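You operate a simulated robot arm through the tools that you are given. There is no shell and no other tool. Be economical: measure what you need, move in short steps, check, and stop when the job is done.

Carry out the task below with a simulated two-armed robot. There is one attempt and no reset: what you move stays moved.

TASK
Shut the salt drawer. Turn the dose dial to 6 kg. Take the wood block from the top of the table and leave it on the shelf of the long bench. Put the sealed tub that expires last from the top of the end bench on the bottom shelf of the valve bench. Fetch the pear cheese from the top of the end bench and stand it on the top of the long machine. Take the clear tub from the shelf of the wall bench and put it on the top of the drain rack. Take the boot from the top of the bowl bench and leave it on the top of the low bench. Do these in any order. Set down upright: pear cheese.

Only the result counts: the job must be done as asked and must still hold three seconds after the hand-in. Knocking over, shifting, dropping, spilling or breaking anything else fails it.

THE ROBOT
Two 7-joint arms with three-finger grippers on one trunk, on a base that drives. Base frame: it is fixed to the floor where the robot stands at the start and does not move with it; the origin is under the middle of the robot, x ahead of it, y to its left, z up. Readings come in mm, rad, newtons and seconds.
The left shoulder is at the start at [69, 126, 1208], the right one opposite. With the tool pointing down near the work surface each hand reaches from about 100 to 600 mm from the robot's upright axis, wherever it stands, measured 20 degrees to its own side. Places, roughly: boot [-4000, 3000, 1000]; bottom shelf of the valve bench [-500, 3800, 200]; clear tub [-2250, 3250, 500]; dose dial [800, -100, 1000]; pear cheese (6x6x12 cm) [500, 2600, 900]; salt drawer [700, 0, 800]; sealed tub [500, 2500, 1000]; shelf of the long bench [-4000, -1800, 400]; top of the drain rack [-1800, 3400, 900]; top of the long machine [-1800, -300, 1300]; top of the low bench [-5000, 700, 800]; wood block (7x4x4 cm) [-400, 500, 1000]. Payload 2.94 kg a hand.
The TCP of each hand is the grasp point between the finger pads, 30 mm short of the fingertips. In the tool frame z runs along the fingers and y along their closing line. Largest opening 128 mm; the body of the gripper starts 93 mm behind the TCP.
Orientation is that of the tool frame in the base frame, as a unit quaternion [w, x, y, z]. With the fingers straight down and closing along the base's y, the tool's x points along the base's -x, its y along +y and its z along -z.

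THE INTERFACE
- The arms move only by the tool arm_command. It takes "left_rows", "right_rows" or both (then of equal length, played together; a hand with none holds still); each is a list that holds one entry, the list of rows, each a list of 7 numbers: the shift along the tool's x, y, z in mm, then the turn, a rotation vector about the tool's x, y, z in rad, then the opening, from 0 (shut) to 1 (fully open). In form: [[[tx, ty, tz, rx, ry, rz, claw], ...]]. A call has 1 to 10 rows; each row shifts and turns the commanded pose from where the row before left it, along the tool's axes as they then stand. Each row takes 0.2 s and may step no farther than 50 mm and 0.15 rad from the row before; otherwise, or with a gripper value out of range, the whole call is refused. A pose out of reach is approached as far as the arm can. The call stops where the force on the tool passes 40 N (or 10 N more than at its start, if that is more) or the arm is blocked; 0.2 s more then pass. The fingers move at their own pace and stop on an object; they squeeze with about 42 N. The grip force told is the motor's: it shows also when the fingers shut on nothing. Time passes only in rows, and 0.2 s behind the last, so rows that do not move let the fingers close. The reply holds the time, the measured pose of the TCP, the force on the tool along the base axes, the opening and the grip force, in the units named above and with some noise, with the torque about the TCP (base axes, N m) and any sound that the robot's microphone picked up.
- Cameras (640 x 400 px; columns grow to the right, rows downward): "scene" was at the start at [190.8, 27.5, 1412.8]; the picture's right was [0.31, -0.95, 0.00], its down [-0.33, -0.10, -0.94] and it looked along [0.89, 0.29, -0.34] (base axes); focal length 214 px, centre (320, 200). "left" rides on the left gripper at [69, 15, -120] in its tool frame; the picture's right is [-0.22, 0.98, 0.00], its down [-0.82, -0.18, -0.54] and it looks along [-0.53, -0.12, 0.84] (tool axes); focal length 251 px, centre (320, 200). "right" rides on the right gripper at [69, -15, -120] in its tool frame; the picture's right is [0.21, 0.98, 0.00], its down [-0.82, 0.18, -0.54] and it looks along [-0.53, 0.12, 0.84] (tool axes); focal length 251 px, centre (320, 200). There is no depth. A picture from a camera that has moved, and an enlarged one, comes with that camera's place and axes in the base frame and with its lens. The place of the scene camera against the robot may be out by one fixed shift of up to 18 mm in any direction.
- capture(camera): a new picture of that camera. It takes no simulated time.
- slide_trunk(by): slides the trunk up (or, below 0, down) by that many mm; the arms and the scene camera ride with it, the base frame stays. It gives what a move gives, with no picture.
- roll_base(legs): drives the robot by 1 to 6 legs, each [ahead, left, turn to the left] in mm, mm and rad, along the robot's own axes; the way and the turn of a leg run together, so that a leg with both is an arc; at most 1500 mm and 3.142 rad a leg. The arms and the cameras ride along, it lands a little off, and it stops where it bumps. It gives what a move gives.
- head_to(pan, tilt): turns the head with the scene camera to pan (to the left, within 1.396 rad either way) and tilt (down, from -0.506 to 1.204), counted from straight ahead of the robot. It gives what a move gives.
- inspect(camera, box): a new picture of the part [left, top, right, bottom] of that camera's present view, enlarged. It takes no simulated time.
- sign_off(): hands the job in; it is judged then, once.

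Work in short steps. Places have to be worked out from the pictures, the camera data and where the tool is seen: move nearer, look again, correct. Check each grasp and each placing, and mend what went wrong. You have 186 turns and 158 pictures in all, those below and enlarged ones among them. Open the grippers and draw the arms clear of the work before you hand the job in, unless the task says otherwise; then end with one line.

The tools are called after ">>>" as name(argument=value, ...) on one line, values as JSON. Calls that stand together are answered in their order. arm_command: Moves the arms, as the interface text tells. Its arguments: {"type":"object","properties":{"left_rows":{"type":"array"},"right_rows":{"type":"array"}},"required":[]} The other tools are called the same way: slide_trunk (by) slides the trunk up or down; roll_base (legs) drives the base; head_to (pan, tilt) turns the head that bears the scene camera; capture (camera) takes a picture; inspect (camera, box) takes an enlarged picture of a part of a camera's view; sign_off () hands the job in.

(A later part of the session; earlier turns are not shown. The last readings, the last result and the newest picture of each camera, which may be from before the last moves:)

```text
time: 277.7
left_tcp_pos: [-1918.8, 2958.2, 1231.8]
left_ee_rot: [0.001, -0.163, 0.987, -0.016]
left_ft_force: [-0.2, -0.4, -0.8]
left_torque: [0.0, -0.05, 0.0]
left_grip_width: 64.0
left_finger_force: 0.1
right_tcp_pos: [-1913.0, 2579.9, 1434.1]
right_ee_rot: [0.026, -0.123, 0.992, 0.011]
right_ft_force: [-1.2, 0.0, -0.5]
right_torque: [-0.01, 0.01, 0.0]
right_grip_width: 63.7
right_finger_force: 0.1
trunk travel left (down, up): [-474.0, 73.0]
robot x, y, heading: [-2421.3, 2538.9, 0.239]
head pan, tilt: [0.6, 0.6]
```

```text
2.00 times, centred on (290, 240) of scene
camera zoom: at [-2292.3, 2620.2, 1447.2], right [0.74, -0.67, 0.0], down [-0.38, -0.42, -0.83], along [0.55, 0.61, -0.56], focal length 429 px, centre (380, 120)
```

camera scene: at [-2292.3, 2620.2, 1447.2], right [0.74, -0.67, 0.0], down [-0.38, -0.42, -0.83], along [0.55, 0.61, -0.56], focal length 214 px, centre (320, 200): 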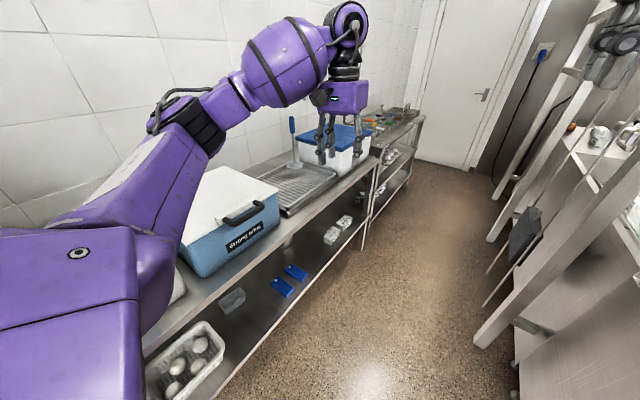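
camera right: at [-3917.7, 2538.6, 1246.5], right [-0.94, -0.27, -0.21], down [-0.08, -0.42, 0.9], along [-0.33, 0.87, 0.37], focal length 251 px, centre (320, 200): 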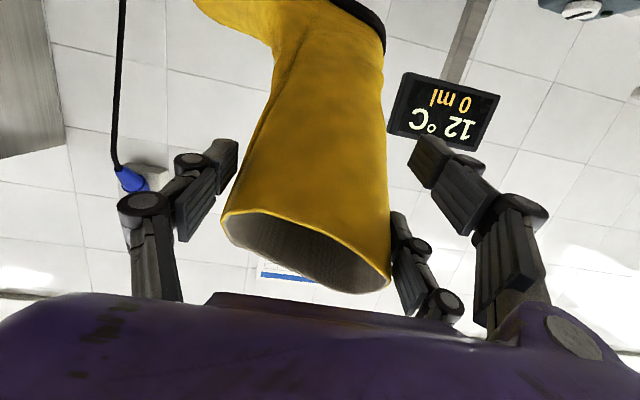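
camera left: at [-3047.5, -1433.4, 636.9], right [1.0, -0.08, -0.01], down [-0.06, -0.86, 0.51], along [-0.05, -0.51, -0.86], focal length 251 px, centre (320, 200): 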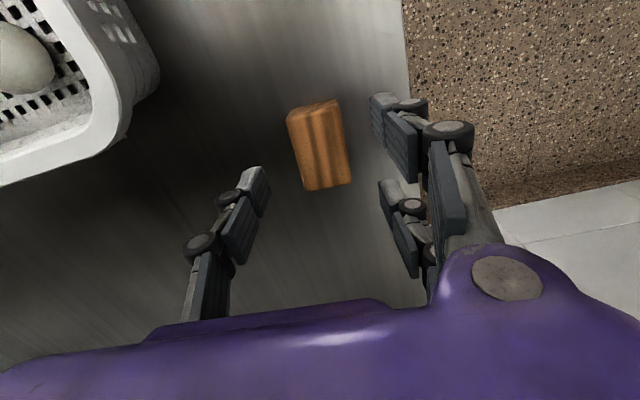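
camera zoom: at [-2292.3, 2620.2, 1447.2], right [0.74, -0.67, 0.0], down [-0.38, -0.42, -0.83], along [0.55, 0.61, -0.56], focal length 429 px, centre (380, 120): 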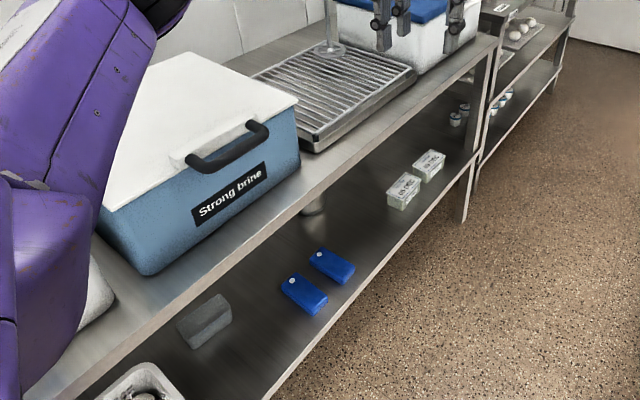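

I'll raise a bit, turn to face the wall bench, and then pull both hands back so they can be lowered in front of it.

>>> slide_trunk(by=70)

>>> roll_base(legs=[[150, -60, 0], [0, 0, 0.8], [0, 0, 0.77]])

>>> arm_command(left_rows=[[[45, 0, 0, 0, 0, 0, 0.5], [45, 0, 0, 0, 0, 0, 0.5], [45, 0, 0, 0, 0, 0, 0.5], [45, 0, 0, 0, 0, 0, 0.5], [45, 0, 0, 0, 0, 0, 0.5], [20, 0, 0, 0, 0, 0, 0.5]]], right_rows=[[[45, 0, 0, 0, 0, 0, 1.0], [45, 0, 0, 0, 0, 0, 1.0], [45, 0, 0, 0, 0, 0, 1.0], [10, 0, 30, 0, 0, 0, 1.0], [0, 0, 40, 0, 0, 0, 1.0], [0, 0, 40, 0, 0, 0, 1.0]]])

>>> head_to(pan=0.0, tilt=0.6)

>>> capture(camera="scene")

```text
time: 278.8
left_tcp_pos: [-1918.2, 2957.0, 1297.6]
left_ee_rot: [-0.002, -0.162, 0.987, -0.016]
left_ft_force: [0.2, 1.0, -0.4]
left_torque: [-0.04, 0.02, 0.02]
left_grip_width: 63.7
left_finger_force: 0.1
right_tcp_pos: [-1912.0, 2580.1, 1501.7]
right_ee_rot: [0.024, -0.122, 0.992, 0.009]
right_ft_force: [1.0, -0.5, -0.1]
right_torque: [0.02, 0.08, -0.01]
right_grip_width: 63.9
right_finger_force: 0.1
trunk travel left (down, up): [-544.0, 3.0]
robot x, y, heading: [-2426.1, 2539.0, 0.238]
head pan, tilt: [0.6, 0.6]
```

```text
time: 284.9
left_tcp_pos: [-2678.0, 3018.1, 1302.8]
left_ee_rot: [-0.012, 0.806, -0.592, 0.01]
left_ft_force: [0.0, 0.2, 0.7]
left_torque: [0.01, 0.01, -0.01]
left_grip_width: 64.1
left_finger_force: 0.0
right_tcp_pos: [-2311.0, 3021.5, 1505.1]
right_ee_rot: [-0.012, 0.791, -0.611, -0.027]
right_ft_force: [-0.5, -0.3, 0.3]
right_torque: [0.02, -0.06, -0.04]
right_grip_width: 64.3
right_finger_force: 0.1
trunk travel left (down, up): [-544.0, 3.0]
robot x, y, heading: [-2269.0, 2511.5, 1.813]
head pan, tilt: [0.6, 0.6]
stopped in leg 3: the force on the tool passed its limit at 41 N (the readings are from after the stop); the commanded pose is now the measured one
```

```text
time: 286.3
left_tcp_pos: [-2608.9, 2783.3, 1303.1]
left_ee_rot: [-0.012, 0.809, -0.587, 0.011]
left_ft_force: [0.5, -0.6, -0.2]
left_torque: [-0.02, 0.0, -0.01]
left_grip_width: 64.2
left_finger_force: 0.1
right_tcp_pos: [-2281.9, 2888.3, 1390.2]
right_ee_rot: [-0.01, 0.792, -0.61, -0.028]
right_ft_force: [-0.2, -0.1, -0.1]
right_torque: [-0.03, 0.01, -0.01]
right_grip_width: 127.9
right_finger_force: 0.1
trunk travel left (down, up): [-544.0, 3.0]
robot x, y, heading: [-2270.8, 2513.2, 1.818]
head pan, tilt: [0.6, 0.6]
```

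```text
time: 287.3
left_tcp_pos: [-2609.4, 2783.4, 1304.5]
left_ee_rot: [-0.015, 0.81, -0.586, 0.012]
left_ft_force: [-0.2, -0.4, 0.5]
left_torque: [0.03, 0.0, 0.01]
left_grip_width: 63.9
left_finger_force: 0.1
right_tcp_pos: [-2282.6, 2887.9, 1390.1]
right_ee_rot: [-0.012, 0.791, -0.611, -0.027]
right_ft_force: [0.2, -0.3, -1.0]
right_torque: [0.02, -0.01, 0.01]
right_grip_width: 128.1
right_finger_force: 0.1
trunk travel left (down, up): [-544.0, 3.0]
robot x, y, heading: [-2269.9, 2511.7, 1.82]
head pan, tilt: [0.0, 0.6]
```

```text
51 pictures are left
camera scene: at [-2291.4, 2601.3, 1524.6], right [0.97, 0.25, 0.0], down [0.14, -0.55, -0.83], along [-0.2, 0.8, -0.56], focal length 214 px, centre (320, 200)
```

scene: 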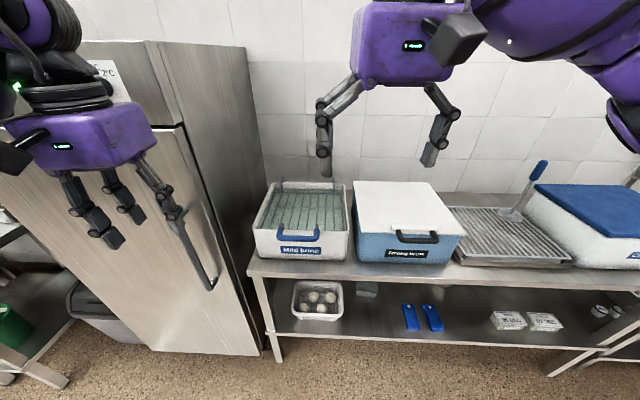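

The left hand had brushed the fridge handle and is clear of it now. The tub is under the bench at about (-2218,3320). I'll lower the trunk fully, in front of the bench edge.

>>> slide_trunk(by=-400)

>>> slide_trunk(by=-140)

>>> arm_command(right_rows=[[[0, 0, 45, 0, 0, 0, 1.0], [0, 0, 45, 0, 0, 0, 1.0], [0, 0, 45, 0, 0, 0, 1.0], [0, 0, 45, 0, 0, 0, 1.0], [0, 0, 45, 0, 0, 0, 1.0], [0, 0, 25, 0, 0, 0, 1.0]]])

>>> capture(camera="scene")

>>> capture(camera="right")

```text
time: 290.4
left_tcp_pos: [-2609.7, 2786.2, 935.8]
left_ee_rot: [-0.011, 0.81, -0.587, 0.015]
left_ft_force: [-0.2, 0.1, -0.5]
left_torque: [0.03, 0.0, -0.03]
left_grip_width: 64.0
left_finger_force: 0.1
right_tcp_pos: [-2281.0, 2895.5, 1020.5]
right_ee_rot: [-0.012, 0.793, -0.609, -0.021]
right_ft_force: [-2.2, 5.8, -6.4]
right_torque: [-0.18, -0.05, 0.03]
right_grip_width: 128.1
right_finger_force: 0.0
trunk travel left (down, up): [-181.0, 366.0]
robot x, y, heading: [-2268.4, 2514.0, 1.818]
head pan, tilt: [0.0, 0.6]
stopped: the force on the tool passed its limit at 54 N (the readings are from after the stop); the commanded pose is now the measured one
```

```text
time: 290.9
left_tcp_pos: [-2610.7, 2786.8, 922.6]
left_ee_rot: [-0.009, 0.81, -0.587, 0.017]
left_ft_force: [0.8, 0.0, -0.1]
left_torque: [0.01, 0.01, 0.0]
left_grip_width: 64.2
left_finger_force: 0.1
right_tcp_pos: [-2281.0, 2897.2, 1005.8]
right_ee_rot: [-0.014, 0.792, -0.61, -0.019]
right_ft_force: [-5.1, 9.3, -9.0]
right_torque: [-0.32, -0.28, -0.07]
right_grip_width: 128.2
right_finger_force: 0.2
trunk travel left (down, up): [-169.0, 378.0]
robot x, y, heading: [-2269.1, 2511.8, 1.816]
head pan, tilt: [0.0, 0.6]
stopped: the force on the tool passed its limit at 54 N (the readings are from after the stop); the commanded pose is now the measured one
```

```text
time: 292.3
left_tcp_pos: [-2610.8, 2786.4, 923.6]
left_ee_rot: [-0.01, 0.81, -0.586, 0.016]
left_ft_force: [-0.2, -1.4, -0.1]
left_torque: [0.0, -0.03, -0.04]
left_grip_width: 64.1
left_finger_force: 0.0
right_tcp_pos: [-2286.8, 2930.7, 788.4]
right_ee_rot: [-0.013, 0.792, -0.61, -0.017]
right_ft_force: [-0.3, 0.5, -0.3]
right_torque: [-0.02, -0.01, 0.04]
right_grip_width: 127.8
right_finger_force: 0.1
right hand out of reach, approached as far as the arm can: row 4, 5, 6
trunk travel left (down, up): [-169.0, 378.0]
robot x, y, heading: [-2269.9, 2512.7, 1.822]
head pan, tilt: [0.0, 0.6]
```

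```text
50 pictures are left
camera scene: at [-2333.8, 2769.1, 1123.1], right [0.97, 0.24, 0.0], down [0.14, -0.55, -0.82], along [-0.2, 0.8, -0.57], focal length 214 px, centre (320, 200)
```

scene: 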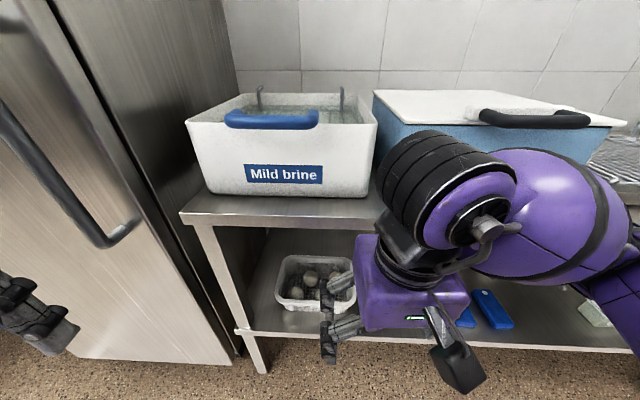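

```text
49 pictures are left
camera right: at [-2252.7, 2863.0, 906.0], right [-0.89, -0.46, -0.01], down [-0.38, 0.72, 0.58], along [-0.26, 0.52, -0.82], focal length 251 px, centre (320, 200)
```

right: 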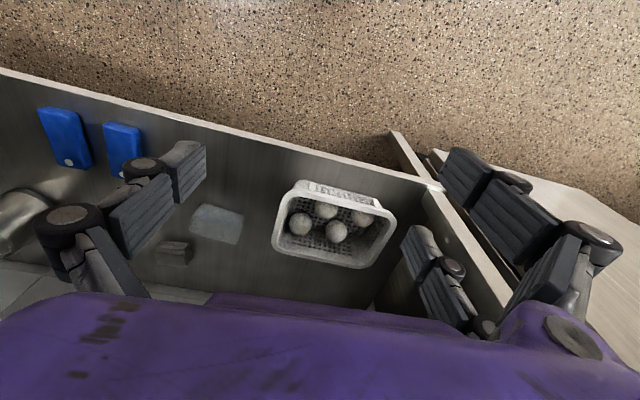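

Something pressed on the arm briefly as it came down; the forces are zero now. The hand camera shows two boxy things on the shelf, so I'll zoom to identify the clear tub.

>>> inspect(camera="right", box=[130, 170, 290, 290])

```text
3.33 times, centred on (210, 230) of right
camera zoom: at [-2252.7, 2863.0, 906.0], right [-0.89, -0.46, -0.01], down [-0.38, 0.72, 0.58], along [-0.26, 0.52, -0.82], focal length 838 px, centre (687, 100)
```

zoom: 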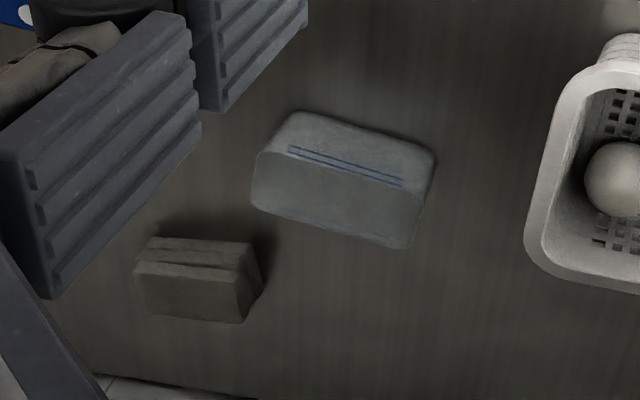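

The trunk leans forward as it lowers, so the hand met my own head; it needs to be further out. I'll raise again and pitch the right tool forward with the arm extended, so I can reach in low and level.

>>> slide_trunk(by=375)

>>> arm_command(right_rows=[[[-45, 0, -15, 0, 0, 0, 1.0], [-45, 0, -15, 0, 0, 0, 1.0], [-45, 0, -15, 0, 0, 0.09, 1.0], [-45, 0, -15, 0, 0, 0.09, 1.0], [0, 0, 0, 0, -0.145, 0, 1.0], [0, 0, 0, 0, -0.145, 0, 1.0], [0, 0, 0, 0, -0.145, 0, 1.0], [0, 0, 0, 0, -0.145, 0, 1.0], [0, 0, 0, 0, -0.145, 0, 1.0], [0, 0, 0, 0, -0.145, 0, 1.0]]])

>>> arm_command(right_rows=[[[0, 0, 0, 0, -0.145, 0, 1.0], [0, 0, 0, 0, -0.145, 0, 1.0], [0, 0, 0, 0, -0.145, 0, 1.0]]])

>>> roll_base(legs=[[-110, 0, 0]])

```text
time: 295.9
left_tcp_pos: [-2611.5, 2786.3, 1298.5]
left_ee_rot: [-0.009, 0.809, -0.588, 0.017]
left_ft_force: [0.4, 0.1, 0.3]
left_torque: [-0.01, 0.01, -0.01]
left_grip_width: 63.9
left_finger_force: 0.1
right_tcp_pos: [-2286.8, 2927.9, 1163.6]
right_ee_rot: [-0.013, 0.793, -0.609, -0.018]
right_ft_force: [0.2, 0.3, 0.2]
right_torque: [-0.01, -0.02, -0.03]
right_grip_width: 127.8
right_finger_force: 0.1
trunk travel left (down, up): [-544.0, 3.0]
robot x, y, heading: [-2267.5, 2511.3, 1.821]
head pan, tilt: [0.0, 0.6]
```

```text
time: 298.1
left_tcp_pos: [-2611.2, 2785.5, 1298.4]
left_ee_rot: [-0.01, 0.81, -0.586, 0.016]
left_ft_force: [0.1, 0.3, 0.8]
left_torque: [-0.02, -0.01, 0.01]
left_grip_width: 63.8
left_finger_force: 0.1
right_tcp_pos: [-2327.2, 3100.3, 1234.1]
right_ee_rot: [-0.297, 0.657, -0.609, -0.33]
right_ft_force: [0.1, -0.1, 0.0]
right_torque: [0.0, 0.01, -0.01]
right_grip_width: 127.9
right_finger_force: 0.2
trunk travel left (down, up): [-544.0, 3.0]
robot x, y, heading: [-2270.4, 2511.4, 1.817]
head pan, tilt: [0.0, 0.6]
```

```text
time: 298.9
left_tcp_pos: [-2613.0, 2784.6, 1297.2]
left_ee_rot: [-0.012, 0.809, -0.587, 0.016]
left_ft_force: [-0.3, -0.1, -0.3]
left_torque: [0.02, -0.09, 0.02]
left_grip_width: 63.9
left_finger_force: 0.2
right_tcp_pos: [-2330.1, 3098.9, 1236.1]
right_ee_rot: [-0.422, 0.57, -0.531, -0.464]
right_ft_force: [-0.5, 0.2, 0.0]
right_torque: [0.03, 0.01, -0.07]
right_grip_width: 127.9
right_finger_force: 0.0
trunk travel left (down, up): [-544.0, 3.0]
robot x, y, heading: [-2268.3, 2514.2, 1.822]
head pan, tilt: [0.0, 0.6]
```

```text
time: 300.1
left_tcp_pos: [-2584.0, 2683.7, 1296.9]
left_ee_rot: [-0.009, 0.809, -0.588, 0.017]
left_ft_force: [-0.8, -0.2, 0.2]
left_torque: [0.01, 0.01, 0.0]
left_grip_width: 63.9
left_finger_force: 0.0
right_tcp_pos: [-2300.6, 2995.6, 1231.9]
right_ee_rot: [-0.422, 0.57, -0.533, -0.461]
right_ft_force: [0.0, 0.3, 0.2]
right_torque: [0.01, 0.03, -0.03]
right_grip_width: 128.0
right_finger_force: 0.0
trunk travel left (down, up): [-544.0, 3.0]
robot x, y, heading: [-2237.2, 2406.7, 1.815]
head pan, tilt: [0.0, 0.6]
```

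Backing worked. The camera under a level tool would foul the shelf, so a near-vertical tool is better: I'll pitch it back to about 75° down at this extended reach, then lower.

>>> arm_command(right_rows=[[[0, 0, 0, 0, 0.14, 0, 1.0], [0, 0, 0, 0, 0.14, 0, 1.0], [0, 0, 0, 0, 0.14, 0, 1.0], [0, 0, 0, 0, 0.14, 0, 1.0], [0, 0, 0, 0, 0.14, 0, 1.0], [0, 0, 0, 0, 0.14, 0, 1.0], [0, 0, 0, 0, 0.14, 0, 1.0], [0, 0, 0, 0, 0.14, 0, 1.0], [20, 0, 0, 0, 0.1, 0, 1.0]]])

>>> slide_trunk(by=-400)

>>> slide_trunk(by=-140)

```text
time: 302.1
left_tcp_pos: [-2584.2, 2680.8, 1297.8]
left_ee_rot: [-0.009, 0.808, -0.588, 0.016]
left_ft_force: [0.3, -0.6, 0.2]
left_torque: [-0.02, 0.06, -0.05]
left_grip_width: 64.0
left_finger_force: 0.1
right_tcp_pos: [-2295.3, 2973.6, 1230.4]
right_ee_rot: [-0.04, 0.732, -0.678, -0.052]
right_ft_force: [0.1, 0.4, 0.5]
right_torque: [0.01, 0.05, -0.01]
right_grip_width: 128.3
right_finger_force: 0.0
trunk travel left (down, up): [-544.0, 3.0]
robot x, y, heading: [-2239.6, 2405.7, 1.819]
head pan, tilt: [0.0, 0.6]
```

```text
time: 305.9
left_tcp_pos: [-2584.7, 2690.7, 893.9]
left_ee_rot: [-0.007, 0.808, -0.589, 0.02]
left_ft_force: [0.0, -0.5, -0.2]
left_torque: [0.0, 0.0, 0.02]
left_grip_width: 63.9
left_finger_force: 0.2
right_tcp_pos: [-2298.2, 2985.3, 822.8]
right_ee_rot: [-0.036, 0.732, -0.679, -0.048]
right_ft_force: [-0.7, -0.4, -0.8]
right_torque: [0.01, 0.04, 0.0]
right_grip_width: 127.9
right_finger_force: 0.0
trunk travel left (down, up): [-144.0, 403.0]
robot x, y, heading: [-2242.6, 2407.5, 1.817]
head pan, tilt: [0.0, 0.6]
```

```text
time: 307.6
left_tcp_pos: [-2583.1, 2682.5, 757.6]
left_ee_rot: [-0.01, 0.808, -0.589, 0.016]
left_ft_force: [0.1, -0.6, -0.4]
left_torque: [0.0, 0.01, -0.01]
left_grip_width: 64.0
left_finger_force: 0.1
right_tcp_pos: [-2297.4, 2975.9, 689.9]
right_ee_rot: [-0.04, 0.731, -0.679, -0.051]
right_ft_force: [0.4, -0.8, -0.6]
right_torque: [-0.02, 0.0, 0.0]
right_grip_width: 127.8
right_finger_force: 0.0
trunk travel left (down, up): [-4.0, 543.0]
robot x, y, heading: [-2243.4, 2405.7, 1.816]
head pan, tilt: [0.0, 0.6]
```

Lowered cleanly. I'll shift right 150 mm to line up with the tub, go down a bit more, and look.

>>> roll_base(legs=[[0, -150, 0]])

>>> arm_command(right_rows=[[[0, 0, 45, 0, 0, 0, 1.0], [0, 0, 45, 0, 0, 0, 1.0], [0, 0, 40, 0, 0, 0, 1.0]]])

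>>> capture(camera="right")

>>> capture(camera="scene")

```text
time: 309.5
left_tcp_pos: [-2438.0, 2717.1, 758.4]
left_ee_rot: [-0.01, 0.809, -0.588, 0.016]
left_ft_force: [0.0, -0.3, 0.9]
left_torque: [-0.01, -0.02, -0.01]
left_grip_width: 63.9
left_finger_force: 0.0
right_tcp_pos: [-2153.3, 3011.7, 689.0]
right_ee_rot: [-0.041, 0.733, -0.678, -0.051]
right_ft_force: [-0.7, -0.3, 0.3]
right_torque: [-0.01, 0.03, 0.02]
right_grip_width: 128.2
right_finger_force: 0.1
trunk travel left (down, up): [-4.0, 543.0]
robot x, y, heading: [-2097.2, 2441.5, 1.817]
head pan, tilt: [0.0, 0.6]
```

```text
time: 310.3
left_tcp_pos: [-2439.0, 2718.0, 757.7]
left_ee_rot: [-0.01, 0.809, -0.587, 0.016]
left_ft_force: [-0.6, 0.8, -0.2]
left_torque: [0.0, -0.01, 0.01]
left_grip_width: 63.8
left_finger_force: 0.2
right_tcp_pos: [-2155.6, 3030.4, 558.7]
right_ee_rot: [-0.041, 0.732, -0.678, -0.052]
right_ft_force: [-0.6, -0.3, 0.3]
right_torque: [0.01, 0.02, 0.03]
right_grip_width: 127.8
right_finger_force: 0.0
trunk travel left (down, up): [-4.0, 543.0]
robot x, y, heading: [-2101.3, 2441.4, 1.819]
head pan, tilt: [0.0, 0.6]
```

```text
47 pictures are left
camera right: at [-2131.2, 2947.6, 669.5], right [-0.96, -0.29, -0.02], down [-0.23, 0.73, 0.65], along [-0.17, 0.62, -0.76], focal length 251 px, centre (320, 200)
```

right: 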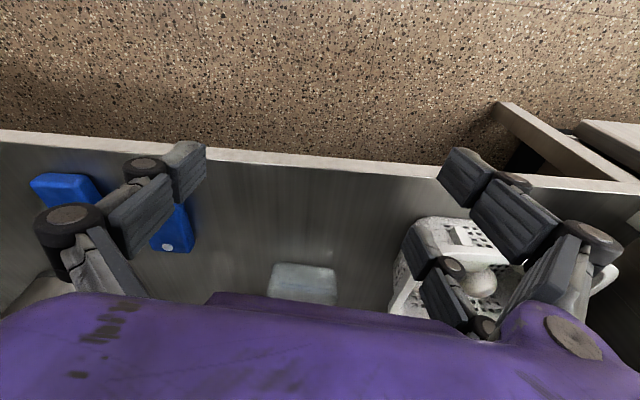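

```text
46 pictures are left
camera scene: at [-2174.8, 2751.2, 955.5], right [0.97, 0.24, 0.0], down [0.14, -0.55, -0.83], along [-0.2, 0.8, -0.56], focal length 214 px, centre (320, 200)
```

scene: 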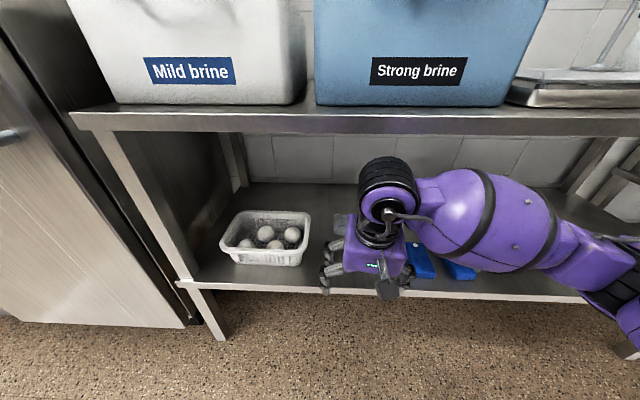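

The tub is about 250 mm further in at (-2195,3265), with the shelf at z≈453 and the bench's underside at about 860. I'll lower to TCP 512 and drive in 200 mm.

>>> arm_command(right_rows=[[[0, 0, 24, 0, 0, 0, 1.0], [0, 0, 22, 0, 0, 0, 1.0]]])

>>> roll_base(legs=[[190, 0, 0]])

>>> capture(camera="right")

```text
time: 310.9
left_tcp_pos: [-2439.0, 2716.8, 757.6]
left_ee_rot: [-0.01, 0.809, -0.587, 0.016]
left_ft_force: [0.1, -0.5, 0.0]
left_torque: [-0.01, -0.03, 0.0]
left_grip_width: 64.0
left_finger_force: 0.0
right_tcp_pos: [-2156.0, 3036.8, 512.3]
right_ee_rot: [-0.039, 0.733, -0.677, -0.051]
right_ft_force: [0.4, 1.0, 0.2]
right_torque: [0.03, -0.02, -0.03]
right_grip_width: 128.0
right_finger_force: 0.0
trunk travel left (down, up): [-4.0, 543.0]
robot x, y, heading: [-2095.9, 2443.8, 1.815]
head pan, tilt: [0.0, 0.6]
```

```text
time: 312.5
left_tcp_pos: [-2484.7, 2903.3, 758.7]
left_ee_rot: [-0.011, 0.808, -0.588, 0.016]
left_ft_force: [0.4, 1.8, -0.4]
left_torque: [-0.01, 0.02, -0.01]
left_grip_width: 64.0
left_finger_force: 0.0
right_tcp_pos: [-2200.4, 3220.8, 512.9]
right_ee_rot: [-0.04, 0.731, -0.679, -0.052]
right_ft_force: [0.9, -0.8, 0.5]
right_torque: [-0.02, -0.02, -0.02]
right_grip_width: 128.3
right_finger_force: 0.1
trunk travel left (down, up): [-4.0, 543.0]
robot x, y, heading: [-2145.3, 2626.8, 1.815]
head pan, tilt: [0.0, 0.6]
```

```text
45 pictures are left
camera right: at [-2177.8, 3138.0, 624.5], right [-0.96, -0.29, -0.02], down [-0.23, 0.73, 0.64], along [-0.17, 0.62, -0.76], focal length 251 px, centre (320, 200)
```

right: 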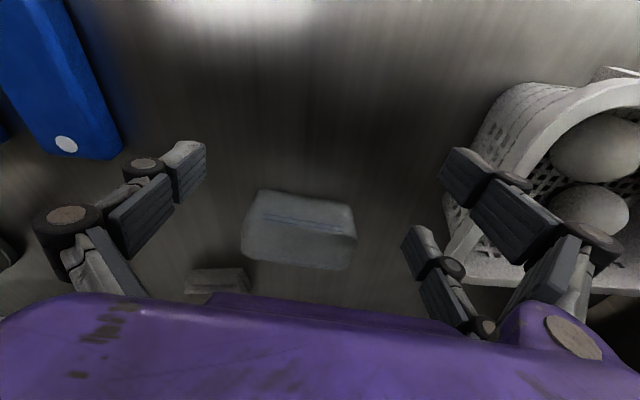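

The tub is about 72 mm long and 45 mm ahead, and the basket is near the pair of fingers. I'll narrow the opening, move forward, and lower to grasp height.

>>> arm_command(right_rows=[[[0, -4, 0, 0, 0, 0, 0.78], [-22, -3, 0, 0, 0, 0, 0.78], [-22, 0, 5, 0, 0, 0, 0.78], [0, 0, 12, 0, 0, 0, 0.78], [0, 0, 10, 0, 0, 0, 0.78]]])

>>> capture(camera="right")

```text
time: 313.7
left_tcp_pos: [-2484.2, 2903.0, 758.1]
left_ee_rot: [-0.011, 0.808, -0.588, 0.016]
left_ft_force: [0.2, 0.3, 0.0]
left_torque: [0.02, -0.03, 0.0]
left_grip_width: 64.2
left_finger_force: 0.1
right_tcp_pos: [-2196.6, 3268.0, 490.9]
right_ee_rot: [-0.04, 0.732, -0.679, -0.051]
right_ft_force: [0.5, -0.4, -0.5]
right_torque: [0.0, -0.01, 0.01]
right_grip_width: 99.9
right_finger_force: 0.1
trunk travel left (down, up): [-4.0, 543.0]
robot x, y, heading: [-2144.3, 2629.1, 1.811]
head pan, tilt: [0.0, 0.6]
```

```text
44 pictures are left
camera right: at [-2173.8, 3185.0, 602.2], right [-0.96, -0.29, -0.02], down [-0.23, 0.73, 0.64], along [-0.17, 0.62, -0.76], focal length 251 px, centre (320, 200)
```

right: 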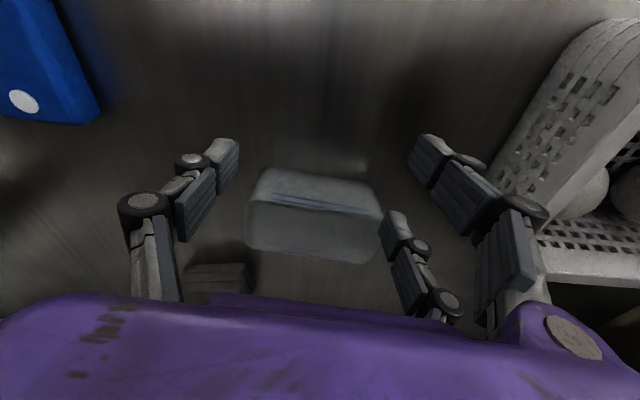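

The tub sits between the jaws. I'll go 10 mm forward and close.

>>> arm_command(right_rows=[[[-10, 0, 1, 0, 0, 0, 0.78], [0, 0, 0, 0, 0, 0, 0.6], [0, 0, 0, 0, 0, 0, 0.45], [0, 0, 0, 0, 0, 0, 0.3]]])

>>> capture(camera="right")

```text
time: 314.7
left_tcp_pos: [-2483.9, 2902.4, 757.2]
left_ee_rot: [-0.01, 0.808, -0.588, 0.016]
left_ft_force: [-0.2, 0.6, 0.5]
left_torque: [0.0, -0.02, -0.01]
left_grip_width: 63.8
left_finger_force: 0.0
right_tcp_pos: [-2198.8, 3278.5, 492.0]
right_ee_rot: [-0.042, 0.732, -0.678, -0.052]
right_ft_force: [-0.3, 0.1, -0.2]
right_torque: [0.03, 0.0, -0.05]
right_grip_width: 38.3
right_finger_force: 0.1
trunk travel left (down, up): [-4.0, 543.0]
robot x, y, heading: [-2143.6, 2626.0, 1.817]
head pan, tilt: [0.0, 0.6]
```

```text
43 pictures are left
camera right: at [-2175.0, 3195.2, 603.6], right [-0.96, -0.29, -0.02], down [-0.23, 0.73, 0.65], along [-0.17, 0.62, -0.76], focal length 251 px, centre (320, 200)
```

right: 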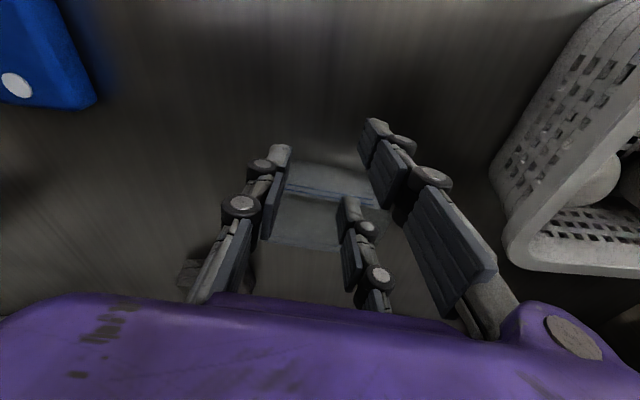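

The fingers closed above the tub, so it is lower and further in. Triangulating two views gives a centre of (-2215,3358,415) on a shelf at about 385. I'll reopen, drive 75 mm further, then open fully and check.

>>> arm_command(right_rows=[[[0, 0, 0, 0, 0, 0, 0.6], [0, 0, 0, 0, 0, 0, 0.78]]])

>>> roll_base(legs=[[80, 0, 0]])

>>> arm_command(right_rows=[[[0, 0, 0, 0, 0, 0, 1.0], [0, 0, 0, 0, 0, 0, 1.0]]])

>>> capture(camera="right")

```text
time: 315.3
left_tcp_pos: [-2484.7, 2902.3, 758.6]
left_ee_rot: [-0.011, 0.808, -0.589, 0.016]
left_ft_force: [-0.8, -0.2, -0.4]
left_torque: [-0.01, 0.03, -0.01]
left_grip_width: 64.1
left_finger_force: 0.0
right_tcp_pos: [-2199.0, 3278.1, 492.6]
right_ee_rot: [-0.041, 0.732, -0.678, -0.051]
right_ft_force: [0.4, 1.0, 0.5]
right_torque: [0.02, -0.02, -0.01]
right_grip_width: 100.0
right_finger_force: 0.1
trunk travel left (down, up): [-4.0, 543.0]
robot x, y, heading: [-2141.3, 2628.6, 1.816]
head pan, tilt: [0.0, 0.6]
```

```text
time: 316.4
left_tcp_pos: [-2503.5, 2981.0, 757.6]
left_ee_rot: [-0.011, 0.809, -0.588, 0.016]
left_ft_force: [-0.4, 0.7, -0.3]
left_torque: [-0.01, 0.03, 0.01]
left_grip_width: 63.9
left_finger_force: 0.0
right_tcp_pos: [-2217.2, 3357.9, 492.9]
right_ee_rot: [-0.041, 0.731, -0.68, -0.052]
right_ft_force: [0.3, 0.2, 0.2]
right_torque: [0.0, 0.02, -0.01]
right_grip_width: 99.7
right_finger_force: 0.1
trunk travel left (down, up): [-4.0, 543.0]
robot x, y, heading: [-2163.3, 2705.0, 1.814]
head pan, tilt: [0.0, 0.6]
```

```text
time: 317.0
left_tcp_pos: [-2503.3, 2981.6, 756.6]
left_ee_rot: [-0.011, 0.809, -0.588, 0.016]
left_ft_force: [0.0, 0.8, -0.5]
left_torque: [0.02, -0.02, 0.0]
left_grip_width: 64.2
left_finger_force: 0.1
right_tcp_pos: [-2217.6, 3357.0, 493.0]
right_ee_rot: [-0.04, 0.732, -0.678, -0.052]
right_ft_force: [0.3, 0.7, -0.3]
right_torque: [0.01, 0.02, 0.0]
right_grip_width: 128.0
right_finger_force: 0.1
trunk travel left (down, up): [-4.0, 543.0]
robot x, y, heading: [-2164.3, 2705.8, 1.814]
head pan, tilt: [0.0, 0.6]
```

```text
42 pictures are left
camera right: at [-2194.4, 3274.3, 603.7], right [-0.96, -0.29, -0.02], down [-0.23, 0.73, 0.65], along [-0.17, 0.62, -0.76], focal length 251 px, centre (320, 200)
```

right: 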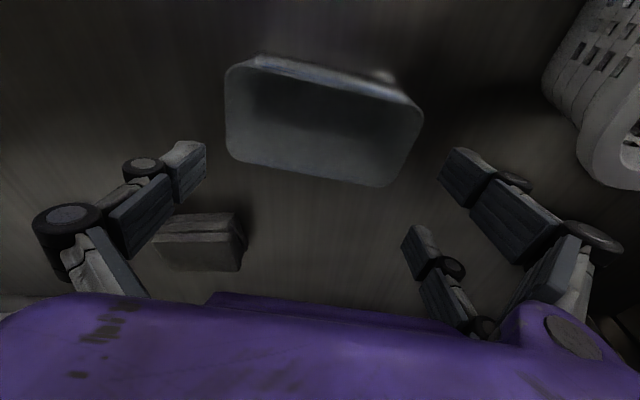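

Comparing sizes across views, the rim is at z≈454, centred at (-2208,3340), 106 mm long, and aligned with the jaws. I'll recentre and descend around it with the jaws fully open.

>>> arm_command(right_rows=[[[20, -8.8, 0, 0, 0, 0, 1.0], [0, 0, 20, 0, 0, 0, 1.0], [2, 0, 15, 0, 0, 0, 1.0], [2, 0, 12, 0, 0, 0, 1.0]]])

>>> capture(camera="right")

```text
time: 318.0
left_tcp_pos: [-2504.2, 2981.3, 758.3]
left_ee_rot: [-0.01, 0.808, -0.588, 0.017]
left_ft_force: [0.6, -0.9, 0.2]
left_torque: [-0.02, 0.0, 0.02]
left_grip_width: 63.7
left_finger_force: 0.0
right_tcp_pos: [-2207.4, 3340.2, 441.8]
right_ee_rot: [-0.041, 0.731, -0.679, -0.051]
right_ft_force: [-0.2, -0.6, -0.3]
right_torque: [0.03, 0.01, -0.01]
right_grip_width: 127.5
right_finger_force: 0.0
trunk travel left (down, up): [-4.0, 543.0]
robot x, y, heading: [-2162.1, 2706.9, 1.816]
head pan, tilt: [0.0, 0.6]
```

```text
41 pictures are left
camera right: at [-2183.7, 3256.8, 553.3], right [-0.96, -0.29, -0.02], down [-0.23, 0.73, 0.65], along [-0.17, 0.62, -0.76], focal length 251 px, centre (320, 200)
```

right: 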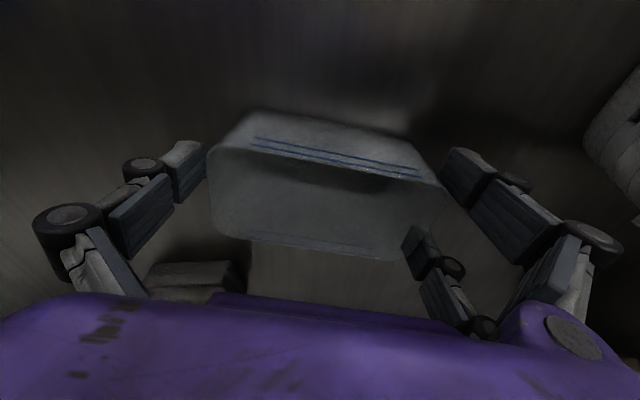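

The jaws straddle the tub. Closing now.

>>> arm_command(right_rows=[[[0, 0, 0, 0, 0, 0, 0.8], [0, 0, 0, 0, 0, 0, 0.6], [0, 0, 0, 0, 0, 0, 0.5], [0, 0, -15, 0, 0, 0, 0.5], [0, 0, -20, 0, 0, 0, 0.5]]])

>>> capture(camera="right")

```text
time: 319.2
left_tcp_pos: [-2503.7, 2981.5, 758.8]
left_ee_rot: [-0.01, 0.809, -0.587, 0.016]
left_ft_force: [-0.1, -1.3, -0.9]
left_torque: [-0.01, 0.01, 0.02]
left_grip_width: 63.8
left_finger_force: 0.0
right_tcp_pos: [-2204.8, 3336.9, 475.7]
right_ee_rot: [-0.041, 0.731, -0.68, -0.051]
right_ft_force: [-0.2, 0.1, -0.2]
right_torque: [0.03, 0.02, -0.01]
right_grip_width: 116.6
right_finger_force: 41.9
trunk travel left (down, up): [-4.0, 543.0]
robot x, y, heading: [-2168.4, 2703.1, 1.812]
head pan, tilt: [0.0, 0.6]
```

```text
40 pictures are left
camera right: at [-2182.3, 3254.0, 587.1], right [-0.96, -0.29, -0.02], down [-0.23, 0.73, 0.65], along [-0.17, 0.62, -0.76], focal length 251 px, centre (320, 200)
```

right: 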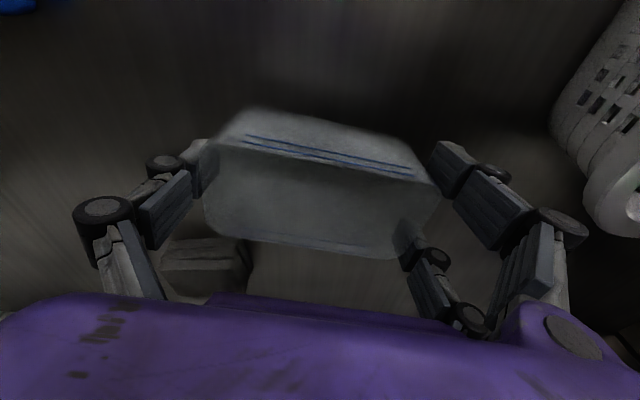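

The tub is held and lifted. I'll back straight out from under the bench.

>>> roll_base(legs=[[-275, 0, 0]])

>>> arm_command(right_rows=[[[35, 0, -4, 0, 0, 0, 0.5], [35, 0, -4, 0, 0, 0, 0.5]]])

>>> slide_trunk(by=400)

>>> slide_trunk(by=140)

>>> head_to(pan=-0.4, tilt=0.6)

>>> capture(camera="scene")

```text
time: 321.1
left_tcp_pos: [-2438.7, 2721.5, 757.2]
left_ee_rot: [-0.01, 0.807, -0.59, 0.016]
left_ft_force: [0.5, 0.3, -0.4]
left_torque: [-0.02, -0.01, -0.01]
left_grip_width: 64.0
left_finger_force: 0.1
right_tcp_pos: [-2139.9, 3075.5, 475.9]
right_ee_rot: [-0.04, 0.73, -0.68, -0.051]
right_ft_force: [0.4, -0.3, 0.6]
right_torque: [0.0, 0.03, 0.0]
right_grip_width: 116.6
right_finger_force: 41.9
trunk travel left (down, up): [-4.0, 543.0]
robot x, y, heading: [-2098.3, 2441.6, 1.808]
head pan, tilt: [0.0, 0.6]
```

```text
time: 321.7
left_tcp_pos: [-2439.4, 2720.8, 758.5]
left_ee_rot: [-0.01, 0.807, -0.59, 0.016]
left_ft_force: [0.1, 0.2, 0.3]
left_torque: [-0.01, 0.02, -0.01]
left_grip_width: 64.2
left_finger_force: 0.1
right_tcp_pos: [-2134.9, 3004.7, 475.7]
right_ee_rot: [-0.041, 0.73, -0.68, -0.051]
right_ft_force: [0.7, 1.0, -0.8]
right_torque: [-0.01, -0.03, -0.01]
right_grip_width: 116.6
right_finger_force: 41.9
trunk travel left (down, up): [-4.0, 543.0]
robot x, y, heading: [-2098.6, 2446.7, 1.814]
head pan, tilt: [0.0, 0.6]
```

```text
time: 325.5
left_tcp_pos: [-2437.9, 2721.6, 1156.6]
left_ee_rot: [-0.01, 0.807, -0.59, 0.016]
left_ft_force: [-0.2, -0.6, -0.3]
left_torque: [0.01, 0.01, 0.01]
left_grip_width: 63.9
left_finger_force: 0.0
right_tcp_pos: [-2133.8, 3005.6, 873.6]
right_ee_rot: [-0.04, 0.731, -0.68, -0.05]
right_ft_force: [-0.9, 0.6, -1.0]
right_torque: [-0.03, -0.01, 0.01]
right_grip_width: 116.5
right_finger_force: 41.8
trunk travel left (down, up): [-404.0, 143.0]
robot x, y, heading: [-2098.7, 2447.3, 1.809]
head pan, tilt: [0.0, 0.6]
```

```text
time: 327.2
left_tcp_pos: [-2439.2, 2722.4, 1298.0]
left_ee_rot: [-0.01, 0.808, -0.589, 0.017]
left_ft_force: [-0.8, 0.0, 0.0]
left_torque: [-0.01, -0.01, -0.02]
left_grip_width: 63.7
left_finger_force: 0.1
right_tcp_pos: [-2134.7, 3005.3, 1013.3]
right_ee_rot: [-0.039, 0.731, -0.68, -0.05]
right_ft_force: [-0.4, 0.4, -0.4]
right_torque: [0.0, -0.02, 0.01]
right_grip_width: 116.4
right_finger_force: 41.8
trunk travel left (down, up): [-544.0, 3.0]
robot x, y, heading: [-2096.5, 2441.6, 1.81]
head pan, tilt: [0.0, 0.6]
```

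```text
time: 328.1
left_tcp_pos: [-2438.9, 2719.9, 1298.0]
left_ee_rot: [-0.01, 0.807, -0.59, 0.016]
left_ft_force: [0.6, 0.0, -0.7]
left_torque: [-0.03, 0.0, 0.02]
left_grip_width: 63.9
left_finger_force: 0.2
right_tcp_pos: [-2134.6, 3004.7, 1013.9]
right_ee_rot: [-0.04, 0.731, -0.679, -0.052]
right_ft_force: [-0.5, -0.2, 0.3]
right_torque: [0.02, -0.03, -0.01]
right_grip_width: 116.5
right_finger_force: 41.8
trunk travel left (down, up): [-544.0, 3.0]
robot x, y, heading: [-2096.7, 2441.9, 1.812]
head pan, tilt: [-0.4, 0.6]
```

```text
39 pictures are left
camera scene: at [-2085.5, 2535.4, 1524.6], right [0.99, -0.16, 0.0], down [-0.09, -0.56, -0.83], along [0.13, 0.81, -0.56], focal length 214 px, centre (320, 200)
```

scene: 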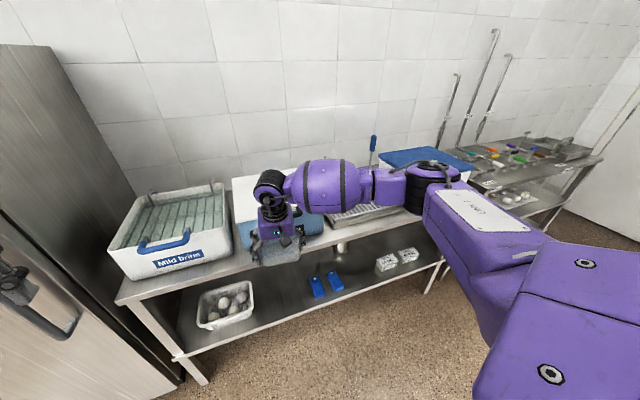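

All good. I'll raise the tub a bit, strafe right to be in front of the drain rack, and look.

>>> arm_command(right_rows=[[[0, 0, -45, 0, 0, 0, 0.5], [0, 0, -45, 0, 0, 0, 0.5], [0, 0, -40, 0, 0, 0, 0.5]]])

>>> roll_base(legs=[[0, -470, 0]])

>>> head_to(pan=0.0, tilt=0.6)

>>> capture(camera="scene")

```text
time: 328.9
left_tcp_pos: [-2439.6, 2719.2, 1298.5]
left_ee_rot: [-0.011, 0.808, -0.589, 0.017]
left_ft_force: [0.0, 0.2, 0.2]
left_torque: [0.03, -0.01, -0.02]
left_grip_width: 64.1
left_finger_force: 0.0
right_tcp_pos: [-2133.5, 2990.7, 1143.5]
right_ee_rot: [-0.041, 0.73, -0.68, -0.051]
right_ft_force: [-0.1, 0.1, -0.7]
right_torque: [0.02, 0.01, 0.03]
right_grip_width: 116.3
right_finger_force: 42.6
trunk travel left (down, up): [-544.0, 3.0]
robot x, y, heading: [-2098.2, 2448.2, 1.813]
head pan, tilt: [-0.4, 0.6]
```

```text
time: 333.5
left_tcp_pos: [-1984.5, 2832.3, 1297.5]
left_ee_rot: [-0.011, 0.807, -0.59, 0.017]
left_ft_force: [-0.7, -0.4, -1.5]
left_torque: [-0.01, -0.02, 0.01]
left_grip_width: 63.7
left_finger_force: 0.1
right_tcp_pos: [-1678.0, 3102.9, 1142.6]
right_ee_rot: [-0.041, 0.73, -0.68, -0.052]
right_ft_force: [0.3, -0.1, -0.9]
right_torque: [0.0, -0.02, 0.02]
right_grip_width: 116.5
right_finger_force: 42.0
trunk travel left (down, up): [-544.0, 3.0]
robot x, y, heading: [-1643.5, 2555.1, 1.81]
head pan, tilt: [-0.4, 0.6]
```

```text
time: 334.4
left_tcp_pos: [-1983.8, 2832.3, 1297.4]
left_ee_rot: [-0.011, 0.807, -0.59, 0.016]
left_ft_force: [-0.5, -0.4, 1.2]
left_torque: [-0.02, 0.04, 0.01]
left_grip_width: 64.2
left_finger_force: 0.1
right_tcp_pos: [-1678.0, 3101.7, 1143.3]
right_ee_rot: [-0.041, 0.73, -0.68, -0.051]
right_ft_force: [0.3, 0.0, -0.7]
right_torque: [-0.01, 0.0, 0.0]
right_grip_width: 116.7
right_finger_force: 42.1
trunk travel left (down, up): [-544.0, 3.0]
robot x, y, heading: [-1640.2, 2555.4, 1.808]
head pan, tilt: [0.0, 0.6]
```

```text
38 pictures are left
camera scene: at [-1665.0, 2645.6, 1524.6], right [0.97, 0.24, 0.0], down [0.13, -0.55, -0.83], along [-0.2, 0.8, -0.56], focal length 214 px, centre (320, 200)
```

scene: 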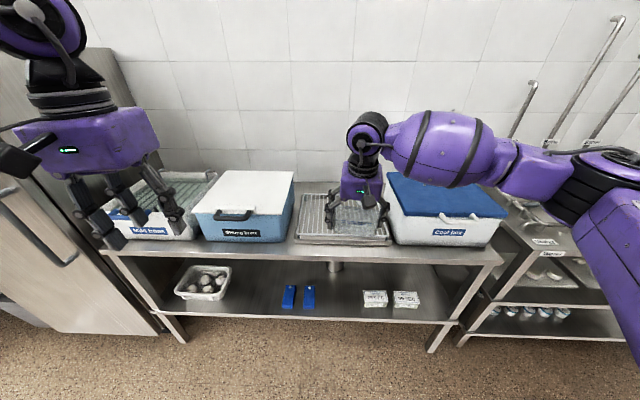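

The drain rack is clear, at about (-1750,3400), straight ahead of the tub. I'll drive 255 mm in, reach a bit further, and lower partway.

>>> roll_base(legs=[[255, 0, 0]])

>>> arm_command(right_rows=[[[-35, 0, 5, 0, 0, 0, 0.5], [0, 0, 40, 0, 0, 0, 0.5], [0, 0, 40, 0, 0, 0, 0.5], [0, 0, 40, 0, 0, 0, 0.5]]])

>>> capture(camera="right")

```text
time: 336.2
left_tcp_pos: [-2044.8, 3077.5, 1299.0]
left_ee_rot: [-0.012, 0.808, -0.589, 0.016]
left_ft_force: [-0.1, -1.2, 1.7]
left_torque: [0.04, 0.05, -0.03]
left_grip_width: 64.0
left_finger_force: 0.1
right_tcp_pos: [-1742.5, 3347.4, 1143.9]
right_ee_rot: [-0.041, 0.732, -0.678, -0.053]
right_ft_force: [-0.8, 0.1, 0.7]
right_torque: [0.03, 0.0, 0.01]
right_grip_width: 116.6
right_finger_force: 41.6
trunk travel left (down, up): [-544.0, 3.0]
robot x, y, heading: [-1706.8, 2802.7, 1.816]
head pan, tilt: [0.0, 0.6]
```

```text
time: 337.2
left_tcp_pos: [-2046.3, 3079.5, 1296.8]
left_ee_rot: [-0.01, 0.809, -0.587, 0.017]
left_ft_force: [-0.3, -0.7, 0.9]
left_torque: [-0.04, 0.01, -0.01]
left_grip_width: 64.1
left_finger_force: 0.0
right_tcp_pos: [-1746.5, 3400.3, 1025.1]
right_ee_rot: [-0.041, 0.732, -0.679, -0.051]
right_ft_force: [-0.1, 0.5, 0.6]
right_torque: [-0.01, 0.0, 0.01]
right_grip_width: 116.4
right_finger_force: 42.0
trunk travel left (down, up): [-544.0, 3.0]
robot x, y, heading: [-1702.9, 2800.5, 1.812]
head pan, tilt: [0.0, 0.6]
```

```text
37 pictures are left
camera right: at [-1723.8, 3317.0, 1135.3], right [-0.96, -0.29, -0.02], down [-0.23, 0.73, 0.64], along [-0.17, 0.62, -0.76], focal length 251 px, centre (320, 200)
```

right: 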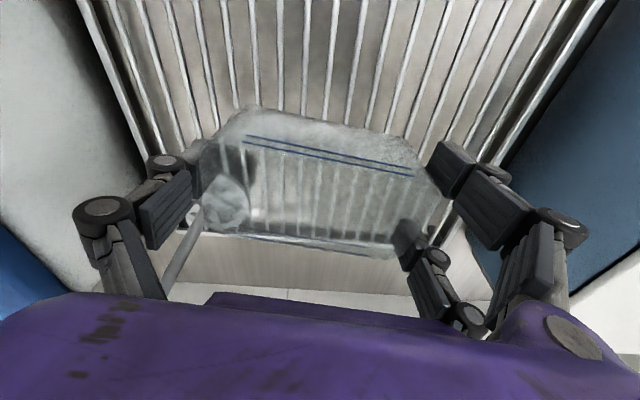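

The rack lies directly under the tub. I'll lower it slowly until it touches.

>>> arm_command(right_rows=[[[0, 0, 20, 0, 0, 0, 0.5], [0, 0, 15, 0, 0, 0, 0.5], [0, 0, 10, 0, 0, 0, 0.5], [0, 0, 8, 0, 0, 0, 0.5], [0, 0, 6, 0, 0, 0, 0.5], [0, 0, 6, 0, 0, 0, 0.5], [0, 0, 6, 0, 0, 0, 0.5], [0, 0, 6, 0, 0, 0, 0.5]]])

```text
time: 339.0
left_tcp_pos: [-2045.1, 3077.8, 1297.2]
left_ee_rot: [-0.011, 0.809, -0.588, 0.017]
left_ft_force: [-0.4, 0.9, 0.0]
left_torque: [0.02, -0.01, -0.02]
left_grip_width: 64.1
left_finger_force: 0.1
right_tcp_pos: [-1748.4, 3411.3, 947.7]
right_ee_rot: [-0.041, 0.732, -0.678, -0.051]
right_ft_force: [-0.5, 1.4, 0.4]
right_torque: [0.06, -0.06, 0.02]
right_grip_width: 116.4
right_finger_force: 42.1
trunk travel left (down, up): [-544.0, 3.0]
robot x, y, heading: [-1705.0, 2807.3, 1.817]
head pan, tilt: [0.0, 0.6]
```

No contact yet, so I'll go on down in 5 mm steps.

>>> arm_command(right_rows=[[[0, 0, 5, 0, 0, 0, 0.5], [0, 0, 5, 0, 0, 0, 0.5], [0, 0, 5, 0, 0, 0, 0.5], [0, 0, 5, 0, 0, 0, 0.5], [0, 0, 5, 0, 0, 0, 0.5], [0, 0, 5, 0, 0, 0, 0.5], [0, 0, 5, 0, 0, 0, 0.5], [0, 0, 5, 0, 0, 0, 0.5]]])

>>> capture(camera="right")

```text
time: 340.5
left_tcp_pos: [-2044.5, 3075.8, 1298.1]
left_ee_rot: [-0.011, 0.809, -0.588, 0.016]
left_ft_force: [-0.3, -1.3, -0.7]
left_torque: [-0.02, 0.02, 0.0]
left_grip_width: 63.9
left_finger_force: 0.2
right_tcp_pos: [-1753.1, 3413.1, 924.1]
right_ee_rot: [-0.038, 0.732, -0.678, -0.056]
right_ft_force: [2.8, -10.7, 22.9]
right_torque: [-0.09, -0.7, -0.28]
right_grip_width: 117.2
right_finger_force: 42.4
trunk travel left (down, up): [-544.0, 3.0]
robot x, y, heading: [-1703.3, 2802.0, 1.815]
head pan, tilt: [0.0, 0.6]
stopped in row 7 (right hand): the force on the tool passed its limit at 42 N (the readings are from after the stop); the commanded pose is now the measured one
```

```text
36 pictures are left
camera right: at [-1726.8, 3329.7, 1033.8], right [-0.96, -0.29, -0.01], down [-0.23, 0.73, 0.65], along [-0.18, 0.62, -0.76], focal length 251 px, centre (320, 200)
```

right: 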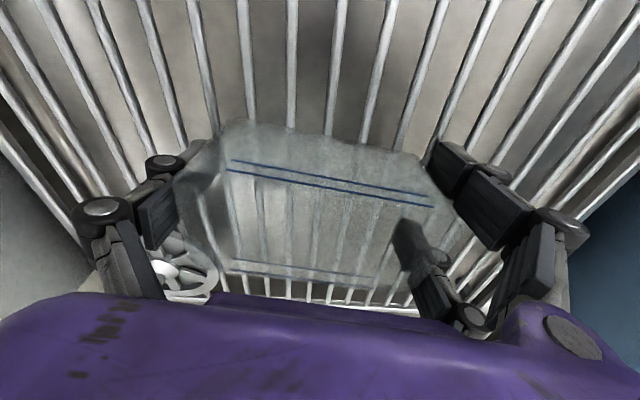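

The tub is down on the rack. I'll open and lift straight up.

>>> arm_command(right_rows=[[[0, 0, -2, 0, 0, 0, 0.95], [0, 0, 0, 0, 0, 0, 1.0], [0, 0, -15, 0, 0, 0, 1.0], [0, 0, -35, 0, 0, 0, 1.0], [0, 0, -45, 0, 0, 0, 1.0], [0, 0, -45, 0, 0, 0, 1.0], [0, 0, -45, 0, 0, 0, 1.0]]])

>>> capture(camera="right")

```text
time: 342.1
left_tcp_pos: [-2046.3, 3076.7, 1299.0]
left_ee_rot: [-0.011, 0.808, -0.589, 0.016]
left_ft_force: [0.6, -0.3, 0.3]
left_torque: [0.03, 0.01, 0.03]
left_grip_width: 64.0
left_finger_force: 0.0
right_tcp_pos: [-1746.7, 3387.4, 1110.8]
right_ee_rot: [-0.04, 0.733, -0.677, -0.054]
right_ft_force: [0.9, -0.8, -0.2]
right_torque: [0.03, 0.05, -0.02]
right_grip_width: 127.9
right_finger_force: 0.0
trunk travel left (down, up): [-544.0, 3.0]
robot x, y, heading: [-1703.5, 2799.3, 1.815]
head pan, tilt: [0.0, 0.6]
```

```text
35 pictures are left
camera right: at [-1722.4, 3304.0, 1220.6], right [-0.96, -0.29, -0.01], down [-0.23, 0.73, 0.65], along [-0.18, 0.62, -0.76], focal length 251 px, centre (320, 200)
```

right: 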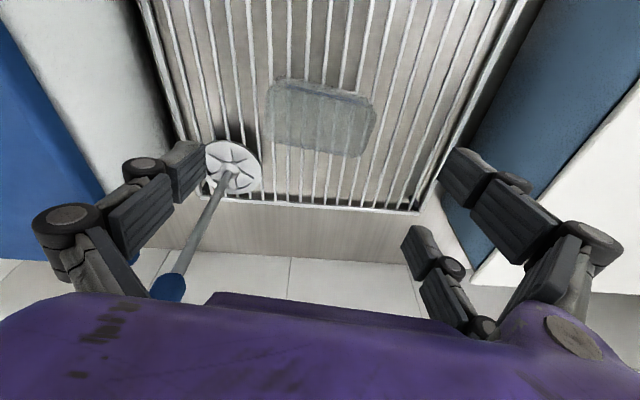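

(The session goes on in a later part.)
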